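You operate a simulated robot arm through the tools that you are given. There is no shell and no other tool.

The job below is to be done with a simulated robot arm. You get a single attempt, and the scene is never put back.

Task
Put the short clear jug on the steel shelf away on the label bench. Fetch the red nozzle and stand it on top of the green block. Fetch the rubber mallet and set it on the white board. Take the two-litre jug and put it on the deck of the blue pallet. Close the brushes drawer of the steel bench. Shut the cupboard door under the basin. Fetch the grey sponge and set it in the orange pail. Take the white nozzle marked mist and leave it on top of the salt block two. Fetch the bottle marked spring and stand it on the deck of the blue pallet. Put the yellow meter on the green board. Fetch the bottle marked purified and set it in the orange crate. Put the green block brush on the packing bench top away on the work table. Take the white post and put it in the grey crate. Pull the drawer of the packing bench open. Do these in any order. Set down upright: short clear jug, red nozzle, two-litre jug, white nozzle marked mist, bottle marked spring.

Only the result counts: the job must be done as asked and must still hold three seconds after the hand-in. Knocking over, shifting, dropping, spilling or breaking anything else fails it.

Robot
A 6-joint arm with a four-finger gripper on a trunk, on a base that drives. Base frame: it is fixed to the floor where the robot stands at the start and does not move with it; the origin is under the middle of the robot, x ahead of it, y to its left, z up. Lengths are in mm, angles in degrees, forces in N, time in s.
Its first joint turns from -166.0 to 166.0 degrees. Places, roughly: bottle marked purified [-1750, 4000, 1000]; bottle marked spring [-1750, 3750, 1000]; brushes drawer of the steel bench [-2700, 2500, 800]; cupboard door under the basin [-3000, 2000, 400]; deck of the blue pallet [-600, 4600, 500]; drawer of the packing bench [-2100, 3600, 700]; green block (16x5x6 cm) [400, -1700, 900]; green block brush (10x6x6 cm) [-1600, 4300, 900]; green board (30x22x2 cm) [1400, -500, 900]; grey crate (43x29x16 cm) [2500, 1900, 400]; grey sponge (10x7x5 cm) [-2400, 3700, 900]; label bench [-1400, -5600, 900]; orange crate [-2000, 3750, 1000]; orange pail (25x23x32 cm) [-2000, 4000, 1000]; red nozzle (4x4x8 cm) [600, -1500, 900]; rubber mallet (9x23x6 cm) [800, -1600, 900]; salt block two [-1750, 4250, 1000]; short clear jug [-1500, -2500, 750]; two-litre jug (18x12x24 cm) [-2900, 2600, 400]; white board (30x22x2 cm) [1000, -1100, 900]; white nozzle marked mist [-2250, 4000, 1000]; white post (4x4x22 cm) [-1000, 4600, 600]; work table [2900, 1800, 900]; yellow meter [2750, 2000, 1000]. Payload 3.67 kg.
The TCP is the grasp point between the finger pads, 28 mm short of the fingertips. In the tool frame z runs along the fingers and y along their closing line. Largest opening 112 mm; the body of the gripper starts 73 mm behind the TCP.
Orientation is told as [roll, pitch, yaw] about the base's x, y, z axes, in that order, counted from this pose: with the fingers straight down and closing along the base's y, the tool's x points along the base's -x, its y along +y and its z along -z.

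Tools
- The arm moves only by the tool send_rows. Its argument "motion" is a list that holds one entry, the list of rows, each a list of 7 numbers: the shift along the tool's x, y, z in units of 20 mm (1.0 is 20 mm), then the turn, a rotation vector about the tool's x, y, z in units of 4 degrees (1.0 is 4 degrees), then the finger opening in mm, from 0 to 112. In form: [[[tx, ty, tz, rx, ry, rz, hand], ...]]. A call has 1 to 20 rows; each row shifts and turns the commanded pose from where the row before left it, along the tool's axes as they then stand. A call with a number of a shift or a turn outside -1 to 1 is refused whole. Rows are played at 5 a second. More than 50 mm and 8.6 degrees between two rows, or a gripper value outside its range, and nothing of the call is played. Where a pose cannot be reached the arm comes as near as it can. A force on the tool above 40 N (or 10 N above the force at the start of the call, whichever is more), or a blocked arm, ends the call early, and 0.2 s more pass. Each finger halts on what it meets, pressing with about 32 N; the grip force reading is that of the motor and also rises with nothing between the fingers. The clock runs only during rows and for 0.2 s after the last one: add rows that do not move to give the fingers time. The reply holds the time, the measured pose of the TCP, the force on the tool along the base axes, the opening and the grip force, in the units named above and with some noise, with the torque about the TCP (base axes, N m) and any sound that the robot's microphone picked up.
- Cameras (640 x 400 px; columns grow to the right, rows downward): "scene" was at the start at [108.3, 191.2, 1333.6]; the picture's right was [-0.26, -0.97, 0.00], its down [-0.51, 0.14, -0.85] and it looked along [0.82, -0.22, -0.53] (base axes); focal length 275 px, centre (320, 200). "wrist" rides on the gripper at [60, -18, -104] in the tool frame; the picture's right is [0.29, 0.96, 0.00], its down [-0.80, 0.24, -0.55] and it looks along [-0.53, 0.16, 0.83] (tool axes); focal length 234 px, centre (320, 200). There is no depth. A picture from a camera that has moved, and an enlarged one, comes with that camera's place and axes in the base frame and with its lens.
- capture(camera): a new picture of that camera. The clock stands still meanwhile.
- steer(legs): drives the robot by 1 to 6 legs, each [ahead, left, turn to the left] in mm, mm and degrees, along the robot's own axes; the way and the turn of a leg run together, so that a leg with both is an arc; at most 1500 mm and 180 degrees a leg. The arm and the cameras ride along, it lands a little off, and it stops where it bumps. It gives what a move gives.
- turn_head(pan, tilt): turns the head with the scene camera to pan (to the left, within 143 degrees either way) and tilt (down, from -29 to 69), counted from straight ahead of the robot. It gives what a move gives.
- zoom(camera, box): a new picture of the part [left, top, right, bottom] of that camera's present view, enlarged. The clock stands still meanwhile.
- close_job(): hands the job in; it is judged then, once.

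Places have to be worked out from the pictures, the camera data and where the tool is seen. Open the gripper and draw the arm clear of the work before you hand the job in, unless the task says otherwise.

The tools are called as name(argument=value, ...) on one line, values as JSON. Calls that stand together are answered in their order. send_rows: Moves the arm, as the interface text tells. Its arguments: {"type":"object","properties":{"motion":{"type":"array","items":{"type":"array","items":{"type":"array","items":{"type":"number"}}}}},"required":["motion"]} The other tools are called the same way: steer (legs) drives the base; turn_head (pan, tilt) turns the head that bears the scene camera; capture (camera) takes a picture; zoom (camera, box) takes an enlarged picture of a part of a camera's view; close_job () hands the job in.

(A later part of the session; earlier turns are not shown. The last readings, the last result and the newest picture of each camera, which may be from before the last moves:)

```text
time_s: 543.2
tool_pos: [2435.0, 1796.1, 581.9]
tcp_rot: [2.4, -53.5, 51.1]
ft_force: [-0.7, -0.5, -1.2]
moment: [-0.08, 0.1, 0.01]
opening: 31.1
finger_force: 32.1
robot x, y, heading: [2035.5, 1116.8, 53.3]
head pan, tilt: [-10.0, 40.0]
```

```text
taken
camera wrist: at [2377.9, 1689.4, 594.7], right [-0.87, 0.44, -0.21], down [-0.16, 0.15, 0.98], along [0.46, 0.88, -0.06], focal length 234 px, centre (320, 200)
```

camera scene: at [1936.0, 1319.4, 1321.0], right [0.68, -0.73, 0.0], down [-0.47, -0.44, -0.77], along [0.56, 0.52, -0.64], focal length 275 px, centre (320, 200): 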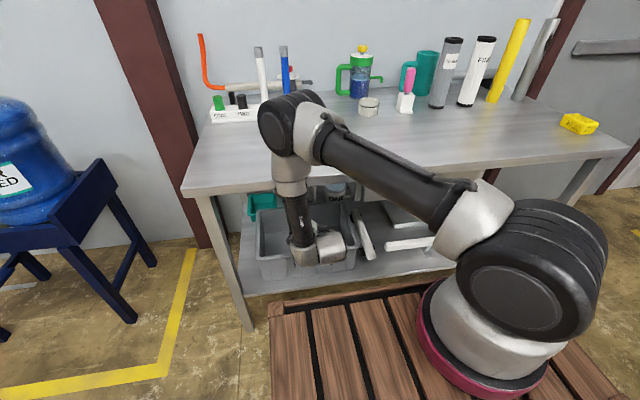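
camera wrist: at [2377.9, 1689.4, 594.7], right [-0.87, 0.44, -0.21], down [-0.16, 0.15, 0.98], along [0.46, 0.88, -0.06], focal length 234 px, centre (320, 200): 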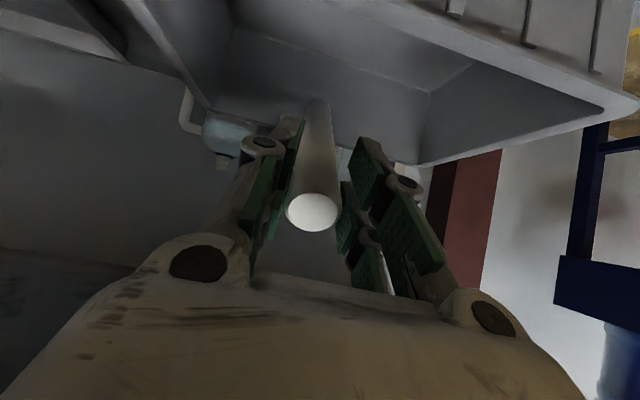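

Clear so far. Continue to place the post over the crate interior.

send_rows(motion=[[[0.1, 0, 0.9, 0, 0, 0, 10], [0.1, 0, 0.9, 0, 0, 0, 10], [0.1, 0, 0.9, 0, 0, 0, 10], [0.15, 0, 0.9, 0, 0, 0, 10], [0.15, 0, 0.9, 0, 0, 0, 10], [0.2, 0, 0.9, 0, 0, 0, 10], [0.2, 0, 0.9, 0, 0, 0, 10]]])

capture(camera="scene")

capture(camera="wrist")

```text
time_s: 544.8
tool_pos: [2484.4, 1868.6, 488.7]
tcp_rot: [2.4, -53.6, 51.1]
ft_force: [0.6, 0.5, -1.5]
moment: [-0.09, 0.07, -0.01]
opening: 31.0
finger_force: 32.5
robot x, y, heading: [2035.2, 1115.3, 53.1]
head pan, tilt: [-10.0, 40.0]
```

```text
taken
camera scene: at [1936.1, 1319.4, 1321.0], right [0.68, -0.73, 0.0], down [-0.47, -0.44, -0.77], along [0.56, 0.52, -0.64], focal length 275 px, centre (320, 200)
```

scene: 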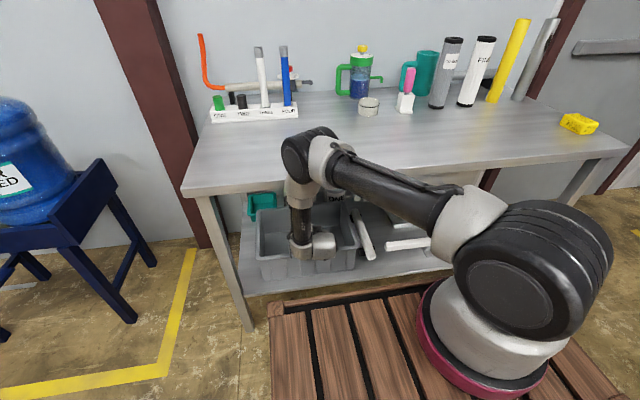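

```text
taken
camera wrist: at [2427.6, 1762.4, 502.9], right [-0.87, 0.44, -0.21], down [-0.16, 0.15, 0.98], along [0.46, 0.88, -0.06], focal length 234 px, centre (320, 200)
```

wrist: 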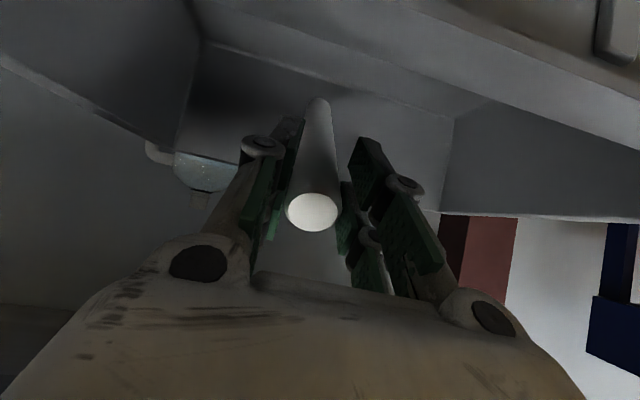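

The post tip is well inside; advance 30 mm more and lower 35 mm so the whole post is within the rim.

send_rows(motion=[[[0.17, 0, 0.75, 0, 0, 0, 10], [0.17, 0, 0.75, 0, 0, 0, 10], [0.17, 0, 0.75, 0, 0, 0, 10], [0, 0, 0, 0, 0, 0, 10]]])

capture(camera="wrist")

zoom(camera="scene", box=[220, 110, 420, 310])

```text
time_s: 545.8
tool_pos: [2501.4, 1893.1, 455.5]
tcp_rot: [2.4, -53.6, 51.1]
ft_force: [-2.7, -0.7, -0.4]
moment: [-0.2, 0.25, 0.13]
opening: 30.9
finger_force: 32.3
robot x, y, heading: [2032.9, 1114.8, 53.1]
head pan, tilt: [-10.0, 40.0]
```

```text
taken
camera wrist: at [2444.4, 1786.9, 468.9], right [-0.87, 0.44, -0.21], down [-0.16, 0.15, 0.98], along [0.46, 0.88, -0.06], focal length 234 px, centre (320, 200)
```

wrist: 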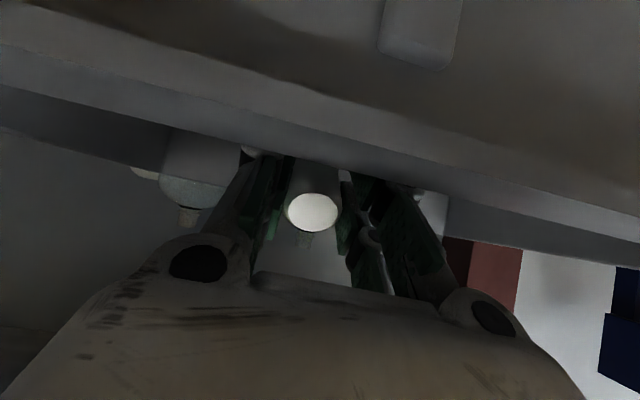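

```text
2.00 times, centred on (320, 210) of scene
camera zoom: at [1934.5, 1317.6, 1321.1], right [0.68, -0.73, 0.0], down [-0.47, -0.44, -0.77], along [0.56, 0.52, -0.64], focal length 551 px, centre (320, 180)
```

zoom: 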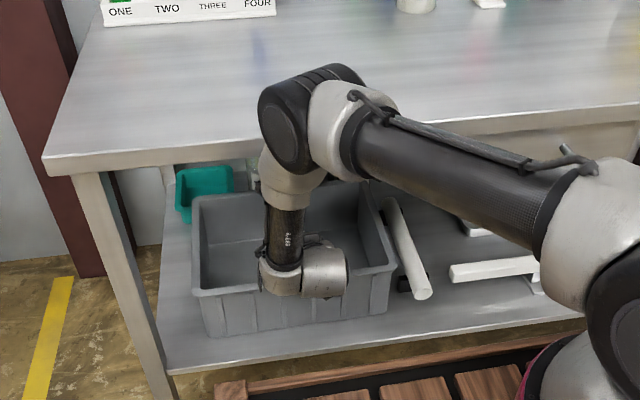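

A slight contact force appears, so I back off ~15 mm up, then release the post into the crate.

send_rows(motion=[[[-0.46, 0, -0.65, 0, 0, 0, 10], [0, 0, 0, 0, 0, 0, 10]]])

send_rows(motion=[[[0, 0, 0, 0, 0, 0, 40], [0, 0, 0, 0, 0, 0, 60], [0, 0, 0, 0, 0, 0, 60], [0, 0, 0, 0, 0, 0, 60], [0, 0, 0, 0, 0, 0, 60]]])

capture(camera="wrist")

```text
time_s: 546.4
tool_pos: [2499.1, 1885.4, 469.3]
tcp_rot: [2.3, -53.5, 51.2]
ft_force: [0.2, 0.3, -1.5]
moment: [-0.05, 0.05, 0.0]
opening: 30.8
finger_force: 32.0
robot x, y, heading: [2029.9, 1118.4, 53.3]
head pan, tilt: [-10.0, 40.0]
```

```text
time_s: 547.6
tool_pos: [2499.8, 1887.2, 469.9]
tcp_rot: [2.4, -53.5, 51.1]
ft_force: [0.2, 0.3, 0.2]
moment: [0.0, 0.03, 0.03]
opening: 60.3
finger_force: 0.1
robot x, y, heading: [2034.0, 1114.2, 53.0]
head pan, tilt: [-10.0, 40.0]
```

```text
taken
camera wrist: at [2442.3, 1781.3, 483.6], right [-0.87, 0.44, -0.21], down [-0.16, 0.15, 0.98], along [0.46, 0.88, -0.06], focal length 234 px, centre (320, 200)
```

wrist: 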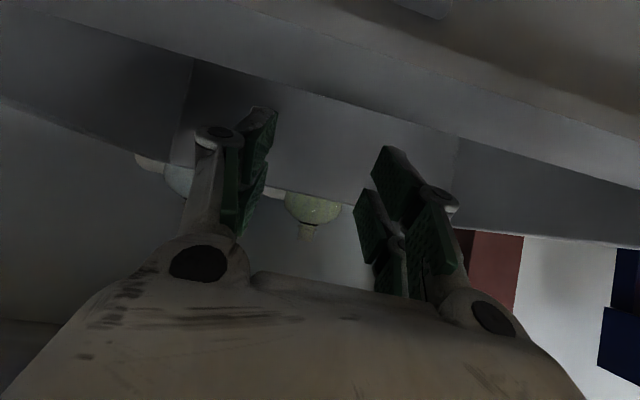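

Post released. Withdrawing along the reverse path.

send_rows(motion=[[[-0.2, 0, -0.9, 0, 0, 0, 60], [-0.2, 0, -0.9, 0, 0, 0, 60], [-0.2, 0, -0.9, 0, 0, 0, 60], [-0.15, 0, -0.9, 0, 0, 0, 60], [-0.1, 0, -0.9, 0, 0, 0, 60], [-0.1, 0, -0.9, 0, 0, 0, 60], [-0.1, 0, -0.9, 0, 0, 0, 60], [-0.02, 0, -0.95, 0, 0, 0, 60], [-0.02, 0, -0.95, 0, 0, 0, 60], [-0.02, 0, -0.95, 0, 0, 0, 60], [-0.02, 0, -0.95, 0, 0, 0, 60], [-0.02, 0, -0.95, 0, 0, 0, 60], [-0.02, 0, -0.95, 0, 0, 0, 60], [-0.02, 0, -0.95, 0, 0, 0, 60]]])

capture(camera="wrist")

zoom(camera="scene", box=[220, 110, 420, 310])

```text
time_s: 550.6
tool_pos: [2388.0, 1730.7, 643.1]
tcp_rot: [2.4, -53.6, 51.0]
ft_force: [0.4, 0.6, 0.0]
moment: [-0.02, 0.01, -0.02]
opening: 60.0
finger_force: 0.0
robot x, y, heading: [2030.7, 1117.3, 53.0]
head pan, tilt: [-10.0, 40.0]
```

```text
taken
camera wrist: at [2330.7, 1625.0, 656.4], right [-0.87, 0.44, -0.21], down [-0.16, 0.15, 0.98], along [0.46, 0.88, -0.06], focal length 234 px, centre (320, 200)
```

wrist: 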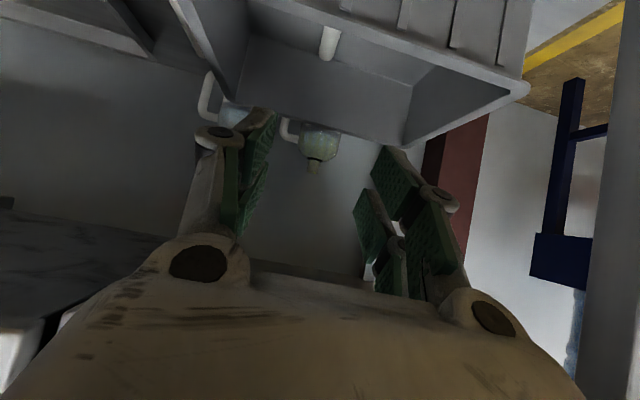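

```text
2.00 times, centred on (320, 210) of scene
camera zoom: at [1936.2, 1319.4, 1321.0], right [0.68, -0.73, 0.0], down [-0.47, -0.44, -0.77], along [0.56, 0.52, -0.64], focal length 551 px, centre (320, 180)
```

zoom: 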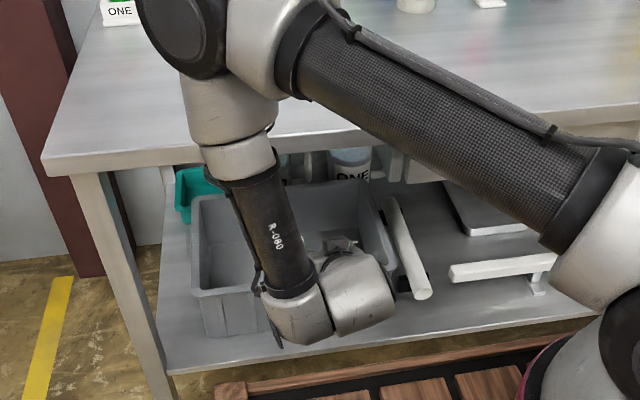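

The post lies in the crate. I now untilt in two stages and raise the arm.

send_rows(motion=[[[0.15, 0, -0.7, 0, 0, 0, 60], [0, 0, 0, 0, 1, 0, 60], [0, 0, 0, 0, 1, 0, 60], [0, 0, 0, 0, 1, 0, 60], [0, 0, 0, 0, 1, 0, 60], [0, 0, 0, 0, 1, 0, 60], [0, 0, 0, 0, 1, 0, 60], [0, 0, 0, 0, 1, 0, 60], [0.8, 0, -0.9, 0, 0, 0, 60], [0.8, 0, -0.9, 0, 0, 0, 60], [0.8, 0, -0.9, 0, 0, 0, 60], [0.8, 0, -0.9, 0, 0, 0, 60], [0, 0, 0, 0, 1, 0, 60], [0, 0, 0, 0, 1, 0, 60], [0, 0, 0, 0, 1, 0, 60], [0, 0, 0, 0, 1, 0, 60], [0, 0, 0, 0, 1, 0, 60], [0, 0, 0, 0, 1, 0, 60], [0, 0, 0, 0, 0.4, 0, 60]]])

send_rows(motion=[[[0, 0, -1, 0, 0, 0, 60], [0, 0, -1, 0, 0, 0, 60], [0, 0, -1, 0, 0, 0, 60], [0, 0, -1, 0, 0, 0, 60], [0, 0, -1, 0, 0, 0, 60], [0, 0, -1, 0, 0, 0, 60], [0, 0, -1, 0, 0, 0, 60], [0, 0, -1, 0, 0, 0, 60], [0, 0, -1, 0, 0, 0, 60], [0, 0, -1, 0, 0, 0, 60], [0, 0, -1, 0, 0, 0, 60], [0, 0, -1, 0, 0, 0, 60], [0, 0, -1, 0, 0, 0, 60], [0, 0, -1, 0, 0, 0, 60], [0, 0, -1, 0, 0, 0, 60], [0, 0, -1, 0, 0, 0, 60], [0, 0, -1, 0, 0, 0, 60], [0, 0, -1, 0, 0, 0, 60]]])

capture(camera="scene")

```text
time_s: 554.6
tool_pos: [2325.7, 1650.3, 686.8]
tcp_rot: [1.5, 0.1, 52.9]
ft_force: [0.3, 0.3, 0.5]
moment: [0.0, 0.04, 0.01]
opening: 59.9
finger_force: 0.0
robot x, y, heading: [2033.1, 1118.7, 53.2]
head pan, tilt: [-10.0, 40.0]
```

```text
time_s: 558.4
tool_pos: [2340.9, 1606.3, 859.7]
tcp_rot: [4.3, -0.7, 52.9]
ft_force: [0.1, 0.3, 0.2]
moment: [-0.01, -0.03, -0.02]
opening: 60.1
finger_force: 0.0
out of reach, approached as far as the arm can: row 5, 6, 7, 8, 9, 10, 11, 12, 13, 14, 15, 16, 17, 18
robot x, y, heading: [2034.4, 1118.0, 53.1]
head pan, tilt: [-10.0, 40.0]
```

```text
taken
camera scene: at [1936.1, 1319.4, 1321.0], right [0.68, -0.73, 0.0], down [-0.47, -0.44, -0.77], along [0.56, 0.52, -0.64], focal length 275 px, centre (320, 200)
```

scene: 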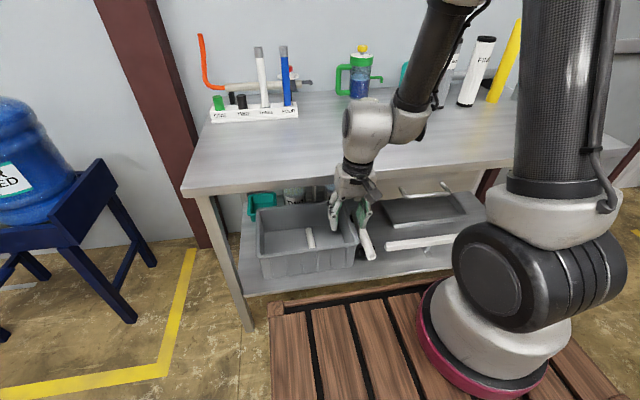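

The post is visible inside the crate. The arm reports a reach limit going up, so I check the state with a null move.

send_rows(motion=[[[0, 0, 0, 0, 0, 0, 60], [0, 0, 0, 0, 0, 0, 60]]])

capture(camera="wrist")

```text
time_s: 559.0
tool_pos: [2339.2, 1605.9, 859.4]
tcp_rot: [4.2, -0.6, 53.0]
ft_force: [-0.3, -0.2, -0.4]
moment: [-0.02, -0.02, -0.02]
opening: 60.3
finger_force: 0.1
robot x, y, heading: [2032.6, 1115.0, 53.3]
head pan, tilt: [-10.0, 40.0]
```

```text
taken
camera wrist: at [2323.7, 1542.3, 961.0], right [-0.94, 0.34, 0.07], down [0.32, 0.75, 0.58], along [0.15, 0.56, -0.81], focal length 234 px, centre (320, 200)
```

wrist: 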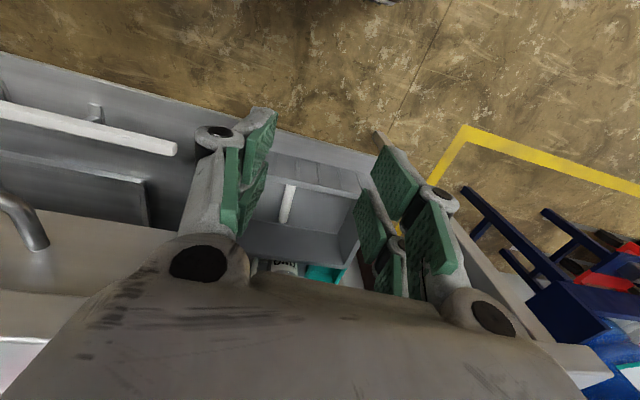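

I back the robot away from the table to get free space, then extend forward and up.

steer(legs=[[-400, 0, 0]])

send_rows(motion=[[[-1, 0, 0, 0, 0, 0, 60], [-1, 0, 0, 0, 0, 0, 60], [-1, 0, 0, 0, 0, 0, 60], [-1, 0, 0, 0, 0, 0, 60], [-1, 0, 0, 0, 0, 0, 60], [-1, 0, 0, 0, 0, 0, 60], [-0.5, 0, -1, 0, 0, 0, 60], [-0.5, 0, -1, 0, 0, 0, 60], [0, 0, -1, 0, 0, 0, 60], [0, 0, -1, 0, 0, 0, 60], [0, 0, -1, 0, 0, 0, 60]]])

capture(camera="scene")

```text
time_s: 561.5
tool_pos: [2098.3, 1291.1, 858.3]
tcp_rot: [4.2, -0.6, 53.6]
ft_force: [0.2, 0.3, -0.5]
moment: [0.02, -0.01, 0.0]
opening: 60.0
finger_force: 0.0
robot x, y, heading: [1799.2, 799.5, 53.7]
head pan, tilt: [-10.0, 40.0]
```

```text
time_s: 563.9
tool_pos: [2138.1, 1370.0, 875.0]
tcp_rot: [6.6, -1.3, 53.5]
ft_force: [0.2, 0.6, -0.5]
moment: [-0.02, 0.03, 0.0]
opening: 60.1
finger_force: 0.1
out of reach, approached as far as the arm can: row 2, 3, 4, 5, 6, 7, 8, 9, 10, 11
robot x, y, heading: [1797.7, 801.3, 53.6]
head pan, tilt: [-10.0, 40.0]
```

```text
taken
camera scene: at [1698.0, 1000.5, 1321.0], right [0.69, -0.72, 0.0], down [-0.46, -0.44, -0.77], along [0.55, 0.53, -0.64], focal length 275 px, centre (320, 200)
```

scene: 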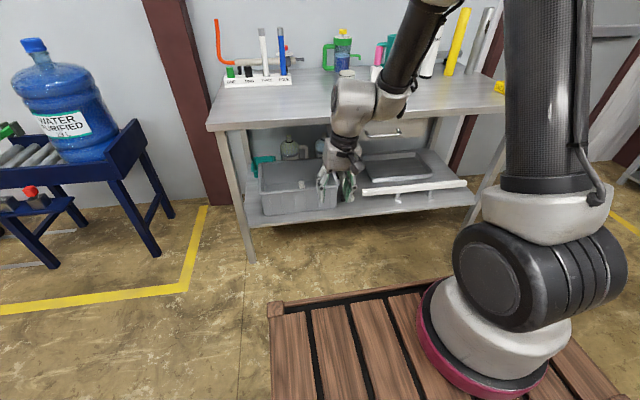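

Still limited. I test a lateral move to find which direction frees the arm.

send_rows(motion=[[[0, 0, 1, 0, 0, 0, 60], [0, 0, 1, 0, 0, 0, 60], [0, 0, 1, 0, 0, 0, 60], [0, 0, 0, 0, 0, 0, 60]]])

capture(camera="scene")

```text
time_s: 564.9
tool_pos: [2135.7, 1363.9, 813.5]
tcp_rot: [4.3, -0.7, 53.8]
ft_force: [-0.2, -0.5, 0.6]
moment: [0.0, -0.02, -0.02]
opening: 59.9
finger_force: 0.0
out of reach, approached as far as the arm can: row 1, 2
robot x, y, heading: [1794.8, 800.4, 53.7]
head pan, tilt: [-10.0, 40.0]
```

```text
taken
camera scene: at [1697.8, 1000.2, 1321.0], right [0.69, -0.72, 0.0], down [-0.46, -0.44, -0.77], along [0.55, 0.53, -0.64], focal length 275 px, centre (320, 200)
```

scene: 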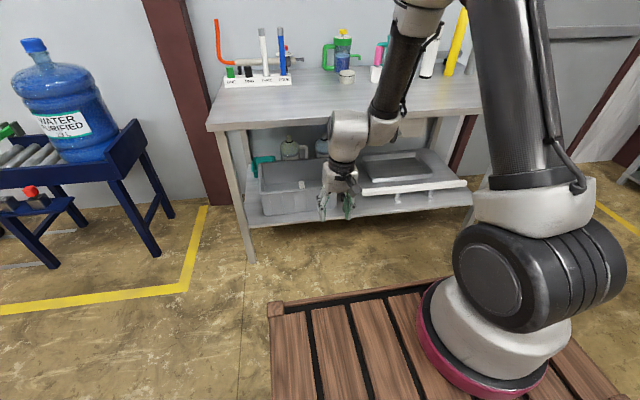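

The wrist seems to have taken another configuration. I try rotating the tool's yaw to relieve a joint limit, then move up.

send_rows(motion=[[[0, 0, 0, 0, 0, 1, 60], [0, 0, 0, 0, 0, 1, 60], [0, 0, 0, 0, 0, 1, 60], [0, 0, 0, 0, 0, 1, 60], [0, 0, 0, 0, 0, 1, 60], [0, 0, -1, 0, 0, 0, 60], [0, 0, -1, 0, 0, 0, 60], [0, 0, -1, 0, 0, 0, 60], [0, 0, -1, 0, 0, 0, 60], [0, 0, -1, 0, 0, 0, 60]]])

capture(camera="scene")

```text
time_s: 567.1
tool_pos: [2201.9, 1286.7, 827.7]
tcp_rot: [4.9, 0.7, 33.7]
ft_force: [0.1, -0.8, 0.5]
moment: [0.0, -0.01, 0.01]
opening: 60.1
finger_force: 0.1
out of reach, approached as far as the arm can: row 1, 2, 3, 4, 5, 6, 7, 8, 9, 10
robot x, y, heading: [1797.2, 799.2, 53.5]
head pan, tilt: [-10.0, 40.0]
```

```text
taken
camera scene: at [1697.8, 1000.1, 1321.0], right [0.69, -0.72, 0.0], down [-0.46, -0.44, -0.77], along [0.55, 0.53, -0.64], focal length 275 px, centre (320, 200)
```

scene: 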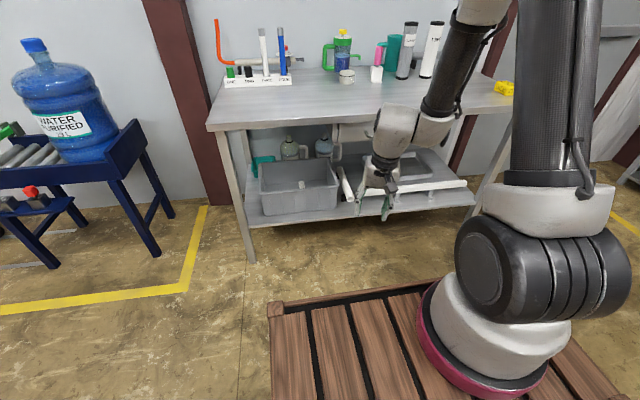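

Positive rotation is at a limit (base swung instead). I rotate the other way and then test going up.

send_rows(motion=[[[0, 0, 0, 0, 0, -1, 60], [0, 0, 0, 0, 0, -1, 60], [0, 0, 0, 0, 0, -1, 60], [0, 0, 0, 0, 0, -1, 60], [0, 0, 0, 0, 0, -1, 60], [0, 0, 0, 0, 0, -1, 60], [0, 0, 0, 0, 0, -1, 60], [0, 0, 0, 0, 0, -1, 60]]])

capture(camera="scene")

```text
time_s: 568.9
tool_pos: [2201.3, 1287.1, 827.9]
tcp_rot: [4.0, -1.6, 65.6]
ft_force: [0.3, -0.7, 0.1]
moment: [0.0, 0.01, 0.0]
opening: 59.8
finger_force: 0.1
robot x, y, heading: [1797.3, 801.1, 53.8]
head pan, tilt: [-10.0, 40.0]
```

```text
taken
camera scene: at [1697.8, 1000.2, 1321.0], right [0.69, -0.72, 0.0], down [-0.46, -0.44, -0.77], along [0.55, 0.53, -0.64], focal length 275 px, centre (320, 200)
```

scene: 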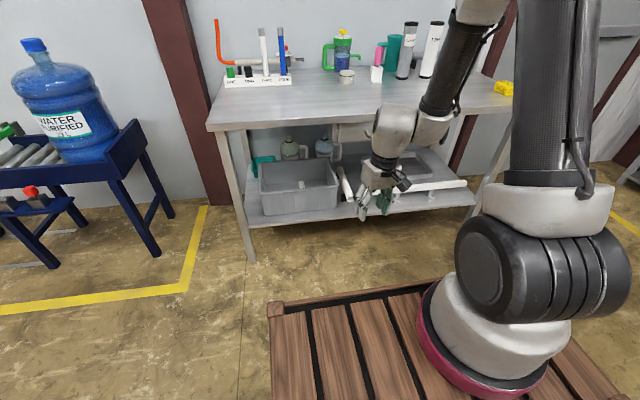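

Rotation this way is free. Now test moving up.

send_rows(motion=[[[0, 0, -1, 0, 0, 0, 60], [0, 0, -1, 0, 0, 0, 60], [0, 0, -1, 0, 0, 0, 60], [0, 0, -1, 0, 0, 0, 60], [0, 0, -1, 0, 0, 0, 60], [0, 0, -1, 0, 0, 0, 60], [0, 0, -1, 0, 0, 0, 60], [0, 0, -1, 0, 0, 0, 60], [0, 0, -1, 0, 0, 0, 60], [0, 0, -1, 0, 0, 0, 60]]])

capture(camera="scene")

```text
time_s: 571.1
tool_pos: [2182.1, 1247.4, 906.8]
tcp_rot: [5.7, -3.1, 65.4]
ft_force: [-0.3, 0.1, 0.4]
moment: [-0.05, 0.01, 0.0]
opening: 59.9
finger_force: 0.2
out of reach, approached as far as the arm can: row 2, 3, 4, 5, 6, 7, 8, 9, 10
robot x, y, heading: [1795.9, 799.2, 53.7]
head pan, tilt: [-10.0, 40.0]
```

```text
taken
camera scene: at [1697.9, 1000.3, 1321.0], right [0.69, -0.72, 0.0], down [-0.46, -0.44, -0.77], along [0.55, 0.53, -0.64], focal length 275 px, centre (320, 200)
```

scene: 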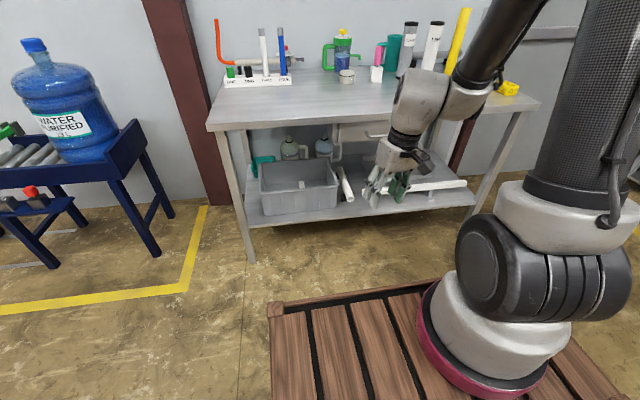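

Let me test whether moving to my right side frees the arm (a first-joint limit is a likely cause).

send_rows(motion=[[[0, 0, 1, 0, 0, 0, 60], [0, 0, 1, 0, 0, 0, 60], [0, -1, 0, 0, 0, 0, 60], [0, -1, 0, 0, 0, 0, 60], [0, -1, 0, 0, 0, 0, 60], [0, -1, 0, 0, 0, 0, 60], [0, -1, 0, 0, 0, 0, 60], [0, -1, 0, 0, 0, 0, 60], [0, -1, 0, 0, 0, 0, 60], [0, -1, 0, 0, 0, 0, 60], [0, 0, -1, 0, 0, 0, 60], [0, 0, -1, 0, 0, 0, 60], [0, 0, -1, 0, 0, 0, 60], [0, 0, -1, 0, 0, 0, 60]]])

capture(camera="scene")

```text
time_s: 574.1
tool_pos: [2302.7, 1175.2, 871.1]
tcp_rot: [4.9, -3.3, 65.5]
ft_force: [0.6, -0.4, 0.0]
moment: [0.0, 0.05, 0.0]
opening: 60.0
finger_force: 0.1
out of reach, approached as far as the arm can: row 2, 6, 7, 8, 9, 10, 11, 12, 13, 14
robot x, y, heading: [1797.0, 800.4, 53.7]
head pan, tilt: [-10.0, 40.0]
```

```text
taken
camera scene: at [1698.1, 1000.2, 1321.0], right [0.69, -0.72, 0.0], down [-0.47, -0.44, -0.77], along [0.55, 0.53, -0.64], focal length 275 px, centre (320, 200)
```

scene: 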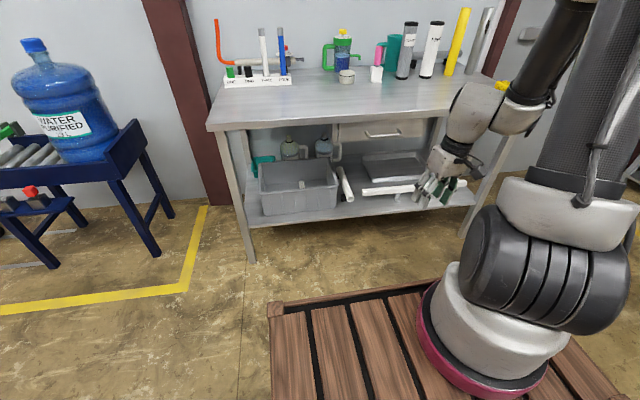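

Raising stays blocked, so a wrist joint is wound the wrong way. I'll unwind it in free space: first re-centre the hand, then roll the tool sideways.

send_rows(motion=[[[0, 0, 1, 0, 0, 0, 30], [0, 0, 1, 0, 0, 0, 30], [0, 1, 0, 0, 0, 0, 30], [0, 1, 0, 0, 0, 0, 30], [0, 1, 0, 0, 0, 0, 30], [0, 1, 0, 0, 0, 0, 30], [0, 1, 0, 0, 0, 0, 30], [0, 1, 0, 0, 0, 0, 30], [0, 1, 0, 0, 0, 0, 30], [0, 1, 0, 0, 0, 0, 30]]])

send_rows(motion=[[[0, 0, 0, -1, 0, 0, 30], [0, 0, 0, -1, 0, 0, 30], [0, 0, 0, -1, 0, 0, 30], [0, 0, 0, -1, 0, 0, 30], [0, 0, 0, -1, 0, 0, 30], [0, 0, 0, -1, 0, 0, 30], [0, 0, 0, -1, 0, 0, 30], [0, 0, 0, -1, 0, 0, 30], [0, 0, 0, -1, 0, 0, 30], [0, 0, 0, -1, 0, 0, 30]]])

capture(camera="scene")

```text
time_s: 576.3
tool_pos: [2170.9, 1260.4, 847.5]
tcp_rot: [3.9, -1.3, 65.5]
ft_force: [-0.4, 0.1, 0.6]
moment: [0.02, 0.01, 0.0]
opening: 30.0
finger_force: 0.0
out of reach, approached as far as the arm can: row 1, 5, 6, 7, 8, 9
robot x, y, heading: [1795.0, 800.1, 53.6]
head pan, tilt: [-10.0, 40.0]
```

```text
time_s: 578.5
tool_pos: [2180.4, 1272.2, 851.8]
tcp_rot: [44.0, -1.6, 65.6]
ft_force: [-0.6, 0.1, 0.2]
moment: [0.03, 0.02, -0.02]
opening: 29.9
finger_force: 0.1
out of reach, approached as far as the arm can: row 1, 2
robot x, y, heading: [1793.4, 797.6, 53.8]
head pan, tilt: [-10.0, 40.0]
```

```text
taken
camera scene: at [1697.7, 1000.1, 1321.0], right [0.69, -0.72, 0.0], down [-0.46, -0.44, -0.77], along [0.55, 0.53, -0.64], focal length 275 px, centre (320, 200)
```

scene: 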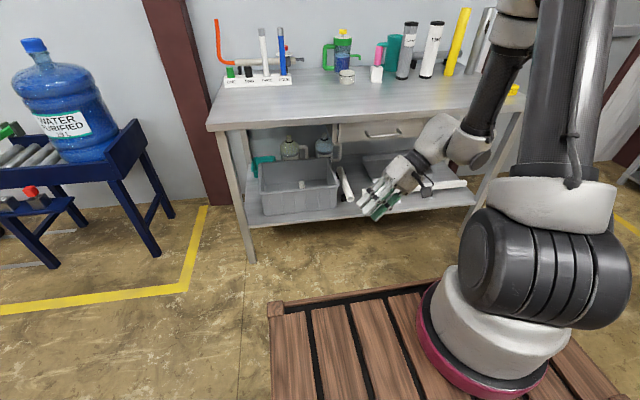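

Roll works. Continue rolling past horizontal.

send_rows(motion=[[[0, 0, 0, -1, 0, 0, 30], [0, 0, 0, -1, 0, 0, 30], [0, 0, 0, -1, 0, 0, 30], [0, 0, 0, -1, 0, 0, 30], [0, 0, 0, -1, 0, 0, 30], [0, 0, 0, -1, 0, 0, 30], [0, 0, 0, -1, 0, 0, 30], [0, 0, 0, -1, 0, 0, 30], [0, 0, 0, -1, 0, 0, 30], [0, 0, 0, -1, 0, 0, 30], [0, 0, 0, -1, 0, 0, 30]]])

capture(camera="scene")

```text
time_s: 580.9
tool_pos: [2180.1, 1271.1, 852.3]
tcp_rot: [88.0, -1.7, 65.5]
ft_force: [-0.4, -0.8, -0.2]
moment: [-0.01, -0.01, -0.01]
opening: 29.9
finger_force: 0.0
robot x, y, heading: [1796.2, 799.2, 53.8]
head pan, tilt: [-10.0, 40.0]
```

```text
taken
camera scene: at [1697.7, 1000.1, 1321.0], right [0.69, -0.72, 0.0], down [-0.46, -0.44, -0.77], along [0.55, 0.53, -0.64], focal length 275 px, centre (320, 200)
```

scene: 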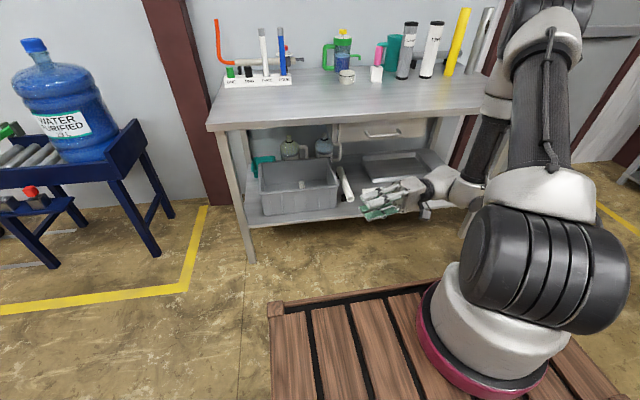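

The tool is horizontal to the left. Now I raise in this orientation (tool y is up) and see if it is free.

send_rows(motion=[[[0, 1, 0, 0, 0, 0, 30], [0, 1, 0, 0, 0, 0, 30], [0, 1, 0, 0, 0, 0, 30], [0, 1, 0, 0, 0, 0, 30], [0, 1, 0, 0, 0, 0, 30], [0, 1, 0, 0, 0, 0, 30], [0, 1, 0, 0, 0, 0, 30], [0, 1, 0, 0, 0, 0, 30], [0, 1, 0, 0, 0, 0, 30], [0, 1, 0, 0, 0, 0, 30], [0, 1, 0, 0, 0, 0, 30], [0, 1, 0, 0, 0, 0, 30]]])

capture(camera="scene")

```text
time_s: 583.5
tool_pos: [2169.2, 1271.0, 1092.5]
tcp_rot: [88.0, -1.7, 65.5]
ft_force: [-0.9, -0.8, 0.2]
moment: [0.02, -0.02, 0.0]
opening: 29.8
finger_force: 0.1
robot x, y, heading: [1793.9, 801.0, 53.4]
head pan, tilt: [-10.0, 40.0]
```

```text
taken
camera scene: at [1698.0, 1000.2, 1321.0], right [0.69, -0.72, 0.0], down [-0.46, -0.44, -0.77], along [0.55, 0.53, -0.64], focal length 275 px, centre (320, 200)
```

scene: 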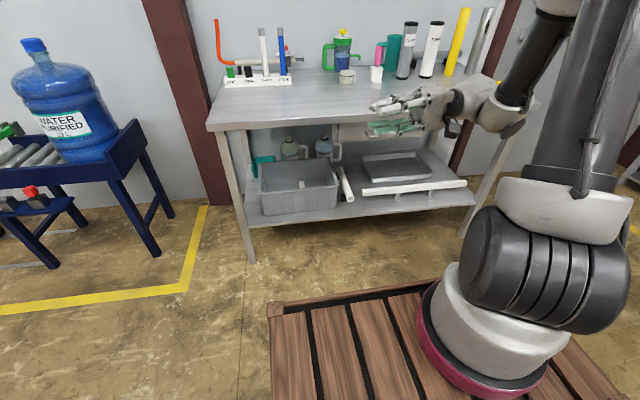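

Raising is free this way. Now roll the tool back down at this height.

send_rows(motion=[[[0, 0, 0, 1, 0, 0, 30], [0, 0, 0, 1, 0, 0, 30], [0, 0, 0, 1, 0, 0, 30], [0, 0, 0, 1, 0, 0, 30], [0, 0, 0, 1, 0, 0, 30], [0, 0, 0, 1, 0, 0, 30], [0, 0, 0, 1, 0, 0, 30], [0, 0, 0, 1, 0, 0, 30], [0, 0, 0, 1, 0, 0, 30], [0, 0, 0, 1, 0, 0, 30]]])

capture(camera="scene")

```text
time_s: 585.7
tool_pos: [2170.7, 1267.8, 1091.8]
tcp_rot: [48.0, -1.5, 65.5]
ft_force: [0.0, 1.2, 0.2]
moment: [0.0, 0.02, 0.0]
opening: 30.1
finger_force: 0.0
robot x, y, heading: [1797.2, 800.0, 53.6]
head pan, tilt: [-10.0, 40.0]
```

```text
taken
camera scene: at [1698.0, 1000.2, 1321.0], right [0.69, -0.72, 0.0], down [-0.46, -0.44, -0.77], along [0.55, 0.53, -0.64], focal length 275 px, centre (320, 200)
```

scene: 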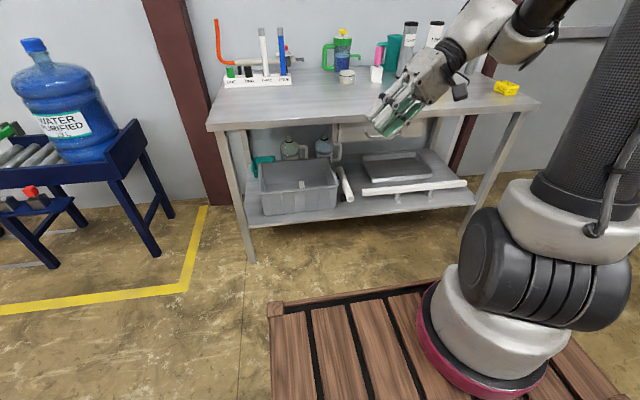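

send_rows(motion=[[[0, 0, 0, 1, 0, 0, 30], [0, 0, 0, 1, 0, 0, 30], [0, 0, 0, 1, 0, 0, 30], [0, 0, 0, 1, 0, 0, 30], [0, 0, 0, 1, 0, 0, 30], [0, 0, 0, 1, 0, 0, 30], [0, 0, 0, 1, 0, 0, 30], [0, 0, 0, 1, 0, 0, 30], [0, 0, 0, 1, 0, 0, 30], [0, 0, 0, 1, 0, 0, 30], [0, 0, 0, 1, 0, 0, 30], [0, 0, 0, 1, 0, 0, 30]]])

capture(camera="scene")

```text
time_s: 588.3
tool_pos: [2165.6, 1273.9, 1083.6]
tcp_rot: [13.8, -2.7, 65.3]
ft_force: [-0.5, 0.2, -0.2]
moment: [0.02, -0.01, 0.03]
opening: 29.8
finger_force: 0.0
out of reach, approached as far as the arm can: row 9, 10, 11, 12
robot x, y, heading: [1795.3, 795.1, 53.8]
head pan, tilt: [-10.0, 40.0]
```

```text
taken
camera scene: at [1697.8, 1000.1, 1321.0], right [0.69, -0.72, 0.0], down [-0.46, -0.44, -0.77], along [0.55, 0.53, -0.64], focal length 275 px, centre (320, 200)
```

scene: 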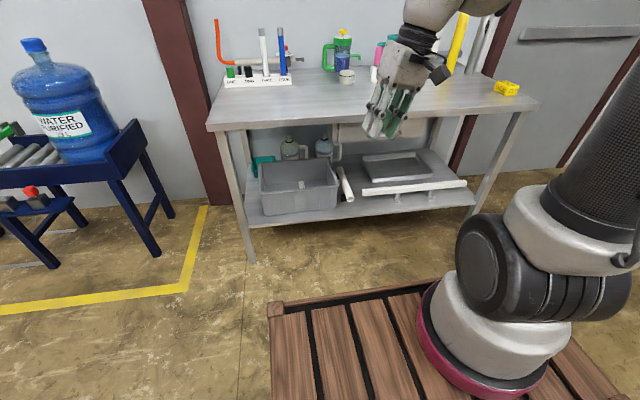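

The joint is wound near a wrist singularity. I'll return to the low pose (forearm vertical), then circle the tilt direction forward→right→back to unwind it. First descend.

send_rows(motion=[[[0, 0, 1, 0, 0, 0, 30], [0, 0, 1, 0, 0, 0, 30], [0, 0, 1, 0, 0, 0, 30], [0, 0, 1, 0, 0, 0, 30], [0, 0, 1, 0, 0, 0, 30], [0, 0, 1, 0, 0, 0, 30], [0, 0, 1, 0, 0, 0, 30], [0, 0, 1, 0, 0, 0, 30], [0, 0, 1, 0, 0, 0, 30], [0, 0, 1, 0, 0, 0, 30], [0, 0, 1, 0, 0, 0, 30], [0, 0, 1, 0, 0, 0, 30], [0, 0, 1, 0, 0, 0, 30], [0, 0, 1, 0, 0, 0, 30], [0, 0, 1, 0, 0, 0, 30], [0, 0, 1, 0, 0, 0, 30], [0, 0, 1, 0, 0, 0, 30], [0, 0, 1, 0, 0, 0, 30], [0, 0, 1, 0, 0, 0, 30]]])

send_rows(motion=[[[0, 0, 0, 1, 0, 0, 30], [0, 0, 0, 1, 0, 0, 30], [0, 0, 0, 1, 0, 0, 30], [0, 0, 0, 0.4, 0, 0, 30], [0, 0, 0, 0, 0, 0, 30]]])

capture(camera="scene")

```text
time_s: 592.3
tool_pos: [2101.2, 1346.9, 724.7]
tcp_rot: [13.9, -2.7, 65.4]
ft_force: [0.3, 0.1, 0.5]
moment: [-0.02, 0.05, -0.02]
opening: 30.0
finger_force: 0.1
out of reach, approached as far as the arm can: row 11, 12, 13, 14
robot x, y, heading: [1799.2, 798.1, 53.7]
head pan, tilt: [-10.0, 40.0]
```

```text
time_s: 593.5
tool_pos: [2102.3, 1347.1, 723.4]
tcp_rot: [2.0, -2.8, 65.3]
ft_force: [-0.4, -0.1, -0.3]
moment: [0.01, -0.01, 0.0]
opening: 29.8
finger_force: 0.1
robot x, y, heading: [1792.9, 798.7, 53.7]
head pan, tilt: [-10.0, 40.0]
```

```text
taken
camera scene: at [1697.7, 1000.2, 1321.0], right [0.69, -0.72, 0.0], down [-0.46, -0.44, -0.77], along [0.55, 0.53, -0.64], focal length 275 px, centre (320, 200)
```

scene: 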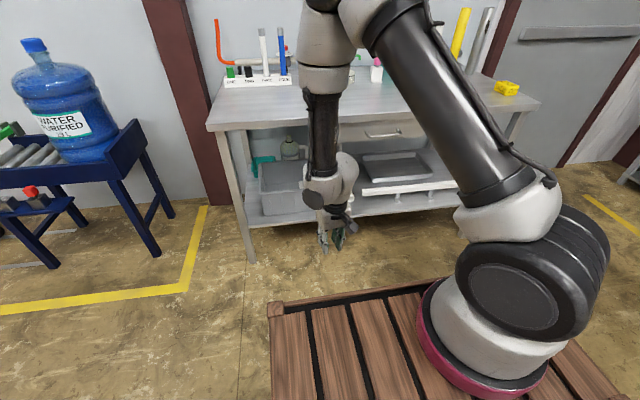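

The wrist passed its transition again and now looks like the original arrangement. Test raising.

send_rows(motion=[[[0, 0, -1, 0, 0, 0, 30], [0, 0, -1, 0, 0, 0, 30], [0, 0, -1, 0, 0, 0, 30], [0, 0, -1, 0, 0, 0, 30], [0, 0, -1, 0, 0, 0, 30], [0, 0, -1, 0, 0, 0, 30], [0, 0, -1, 0, 0, 0, 30], [0, 0, -1, 0, 0, 0, 30], [0, 0, -1, 0, 0, 0, 30], [0, 0, -1, 0, 0, 0, 30], [0, 0, -1, 0, 0, 0, 30], [0, 0, -1, 0, 0, 0, 30], [0, 0, -1, 0, 0, 0, 30], [0, 0, -1, 0, 0, 0, 30], [0, 0, -1, 0, 0, 0, 30]]])

capture(camera="scene")

```text
time_s: 596.7
tool_pos: [2098.2, 1333.8, 1022.4]
tcp_rot: [0.2, -2.6, 65.2]
ft_force: [-0.2, -0.1, -0.5]
moment: [0.0, 0.01, 0.01]
opening: 30.3
finger_force: 0.1
robot x, y, heading: [1795.1, 799.2, 53.6]
head pan, tilt: [-10.0, 40.0]
```

```text
taken
camera scene: at [1697.8, 1000.3, 1321.0], right [0.69, -0.72, 0.0], down [-0.46, -0.44, -0.77], along [0.55, 0.53, -0.64], focal length 275 px, centre (320, 200)
```

scene: 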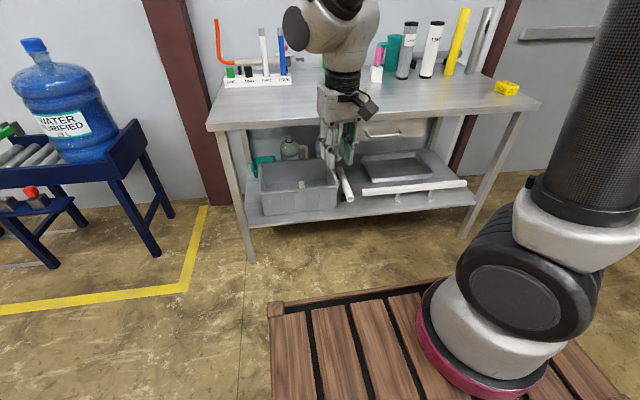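

The arm is back in its normal configuration. I straighten the tool and drive back to the packing bench for the brush.

send_rows(motion=[[[0, 0, 0, 0, 0, 1, 60], [0, 0, 0, 0, 0, 1, 60], [0, 0, 0, 0, 0.65, 0.9, 60], [0, 0, -1, 0, 0, 0, 60], [0, 0, -1, 0, 0, 0, 60], [0, 0, -1, 0, 0, 0, 60], [0, 0, -1, 0, 0, 0, 60], [0, 0, -1, 0, 0, 0, 60], [0, 0, -1, 0, 0, 0, 60], [0, 0, -1, 0, 0, 0, 60], [0, 0, -1, 0, 0, 0, 60]]])

steer(legs=[[0, 0, 89.5], [1300, 0, 0], [1300, 0, 0], [1000, -650, 0]])

turn_head(pan=-5, tilt=30)

capture(camera="scene")

```text
time_s: 599.1
tool_pos: [2100.9, 1333.9, 1183.7]
tcp_rot: [0.8, 0.0, 53.7]
ft_force: [-0.2, 0.3, 0.3]
moment: [0.01, -0.02, -0.02]
opening: 60.2
finger_force: 0.0
robot x, y, heading: [1796.9, 798.6, 53.8]
head pan, tilt: [-10.0, 40.0]
```

```text
time_s: 600.5
tool_pos: [2021.2, 1375.5, 1183.9]
tcp_rot: [0.7, 0.0, 61.6]
ft_force: [0.2, 0.3, 0.0]
moment: [0.0, 0.0, -0.01]
opening: 59.7
finger_force: 0.1
robot x, y, heading: [1796.3, 805.6, 61.7]
head pan, tilt: [-10.0, 40.0]
stopped in leg 1: the robot was blocked; the commanded pose is now the measured one
```

```text
time_s: 601.2
tool_pos: [2022.2, 1376.5, 1184.3]
tcp_rot: [0.7, 0.0, 61.6]
ft_force: [-0.3, -0.4, -0.1]
moment: [0.02, -0.01, 0.03]
opening: 60.0
finger_force: 0.1
robot x, y, heading: [1794.9, 800.3, 61.7]
head pan, tilt: [-5.0, 30.0]
```

```text
taken
camera scene: at [1666.1, 998.9, 1336.3], right [0.83, -0.55, 0.0], down [-0.28, -0.42, -0.87], along [0.48, 0.72, -0.5], focal length 275 px, centre (320, 200)
```

scene: 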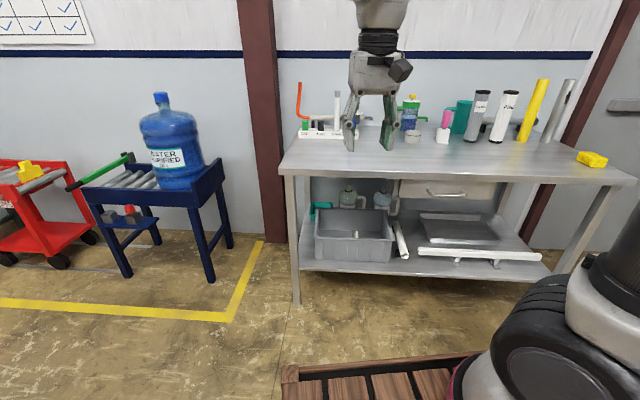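

My rear corner touched the bench while turning. I move forward and left away from it first, then turn.

steer(legs=[[150, 500, 0], [0, 300, 0]])

turn_head(pan=-140, tilt=25)

capture(camera="scene")

```text
time_s: 605.8
tool_pos: [1403.6, 1885.8, 1183.7]
tcp_rot: [0.8, 0.1, 61.3]
ft_force: [-0.6, 0.5, 0.5]
moment: [-0.03, -0.02, 0.01]
opening: 59.9
finger_force: 0.0
robot x, y, heading: [1172.4, 1313.3, 61.2]
head pan, tilt: [-5.0, 30.0]
```

```text
time_s: 608.0
tool_pos: [1403.1, 1885.0, 1183.4]
tcp_rot: [0.9, 0.1, 61.3]
ft_force: [0.3, 0.3, 0.5]
moment: [-0.01, -0.02, 0.02]
opening: 60.0
finger_force: 0.2
robot x, y, heading: [1172.3, 1313.1, 61.2]
head pan, tilt: [-140.0, 25.0]
```

```text
taken
camera scene: at [1012.0, 1344.1, 1344.3], right [-0.98, -0.2, 0.0], down [-0.08, 0.41, -0.91], along [0.18, -0.89, -0.42], focal length 275 px, centre (320, 200)
```

scene: 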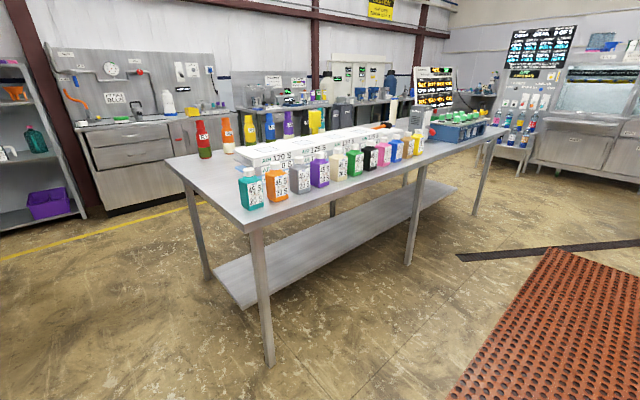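

Everything on the bench still stands. Now I turn left and drive to the packing bench.

steer(legs=[[0, 0, 82], [1300, 0, 0], [1150, -350, 0], [150, -350, 0]])

turn_head(pan=-5, tilt=30)

capture(camera="scene")

```text
time_s: 625.9
tool_pos: [-1077.5, 3717.5, 1184.5]
tcp_rot: [0.8, 0.1, 144.4]
ft_force: [0.5, 0.3, 0.0]
moment: [-0.02, 0.02, -0.02]
opening: 59.9
finger_force: 0.1
robot x, y, heading: [-538.4, 3420.1, 144.4]
head pan, tilt: [-140.0, 25.0]
```

```text
time_s: 628.0
tool_pos: [-1077.6, 3719.3, 1183.5]
tcp_rot: [0.8, 0.0, 144.4]
ft_force: [0.7, 0.1, -0.1]
moment: [0.03, -0.01, -0.01]
opening: 59.9
finger_force: 0.1
robot x, y, heading: [-538.7, 3419.6, 144.3]
head pan, tilt: [-5.0, 30.0]
```

```text
taken
camera scene: at [-747.3, 3315.9, 1336.3], right [0.65, 0.76, 0.0], down [0.38, -0.33, -0.87], along [-0.66, 0.56, -0.5], focal length 275 px, centre (320, 200)
```

scene: 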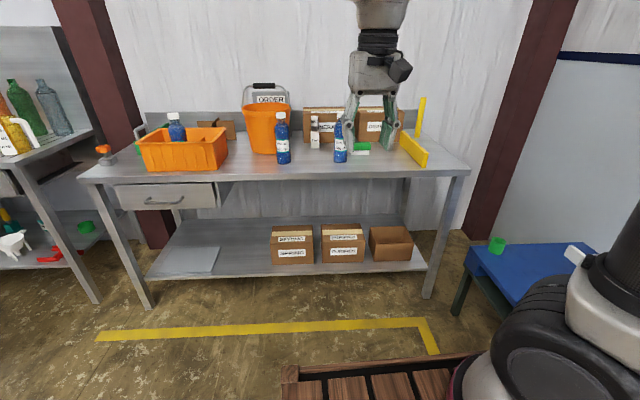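

The brush is beside the DISTILLED bottle at about (-1562,4280). I drive 560 mm closer.

steer(legs=[[560, -90, 0]])

send_rows(motion=[[[-1, -0.6, 0, 0, 0, 0, 80], [-1, -0.6, 0, 0, 0, 0, 80], [-1, -0.6, 0, 0, 0, 0, 80], [-1, -0.6, 0, 0, 0, 0, 80], [-1, -0.6, 0, 0, 0, 0, 80]]])

capture(camera="wrist")

capture(camera="scene")

```text
time_s: 631.2
tool_pos: [-1468.0, 4100.0, 1182.4]
tcp_rot: [0.8, 0.0, 144.8]
ft_force: [0.5, 0.4, 0.5]
moment: [0.0, -0.03, -0.02]
opening: 60.2
finger_force: 0.1
robot x, y, heading: [-928.9, 3807.8, 144.9]
head pan, tilt: [-5.0, 30.0]
```

```text
time_s: 632.4
tool_pos: [-1514.7, 4207.4, 1182.3]
tcp_rot: [0.7, 0.0, 144.8]
ft_force: [0.1, -0.2, -0.4]
moment: [0.02, -0.03, 0.02]
opening: 80.1
finger_force: 0.0
robot x, y, heading: [-928.9, 3801.1, 144.8]
head pan, tilt: [-5.0, 30.0]
```

```text
taken
camera wrist: at [-1452.8, 4189.0, 1287.2], right [-0.32, -0.95, 0.01], down [-0.79, 0.27, 0.56], along [-0.53, 0.17, -0.83], focal length 234 px, centre (320, 200)
```

wrist: 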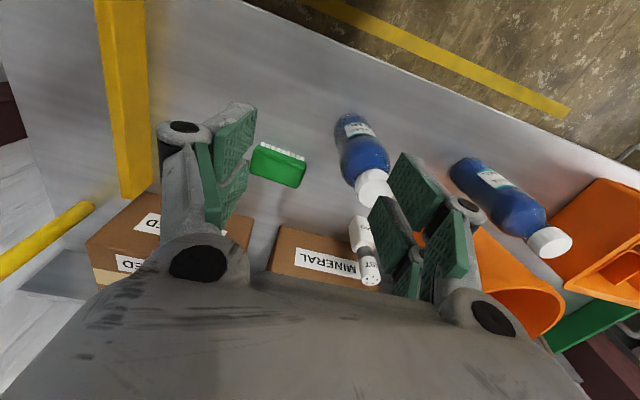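

```text
taken
camera scene: at [-1134.1, 3700.1, 1336.4], right [0.65, 0.76, 0.0], down [0.38, -0.32, -0.87], along [-0.66, 0.56, -0.5], focal length 275 px, centre (320, 200)
```

scene: 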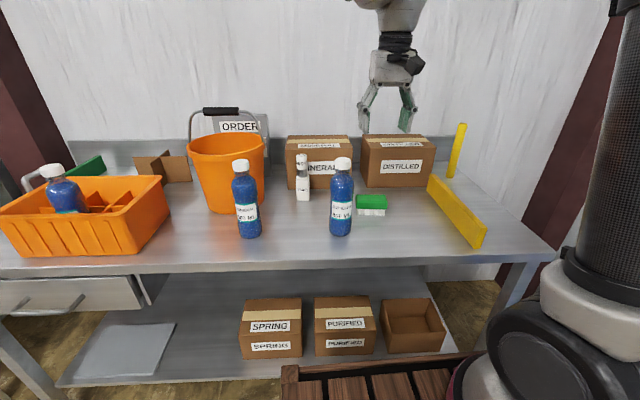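

zoom(camera="wrist", box=[210, 110, 370, 220])

zoom(camera="scene", box=[310, 150, 450, 250])

```text
3.64 times, centred on (290, 165) of wrist
camera zoom: at [-1452.8, 4189.0, 1287.2], right [-0.32, -0.95, 0.01], down [-0.79, 0.27, 0.56], along [-0.53, 0.17, -0.83], focal length 852 px, centre (429, 327)
```

zoom: 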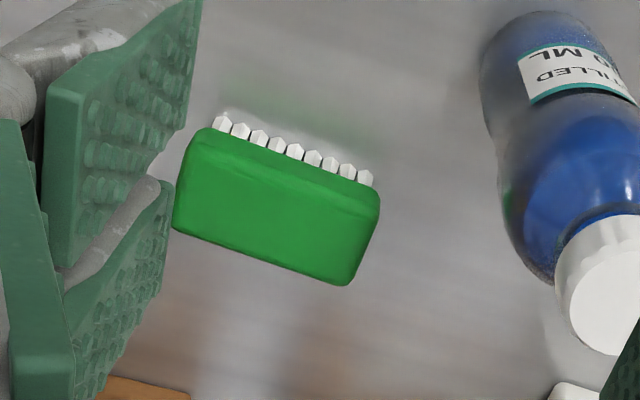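

```text
4.00 times, centred on (380, 200) of scene
camera zoom: at [-1134.1, 3700.1, 1336.4], right [0.65, 0.76, 0.0], down [0.38, -0.32, -0.87], along [-0.66, 0.56, -0.5], focal length 1102 px, centre (80, 200)
```

zoom: 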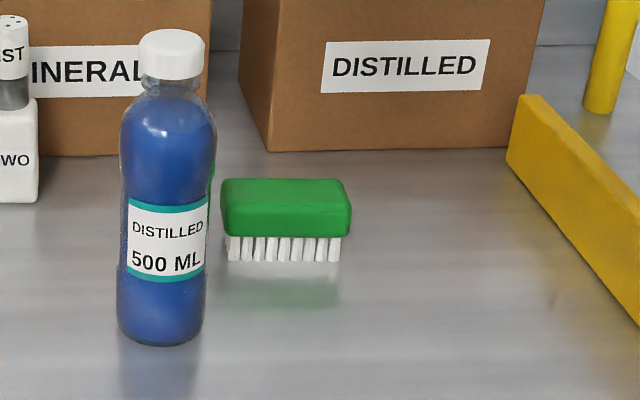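

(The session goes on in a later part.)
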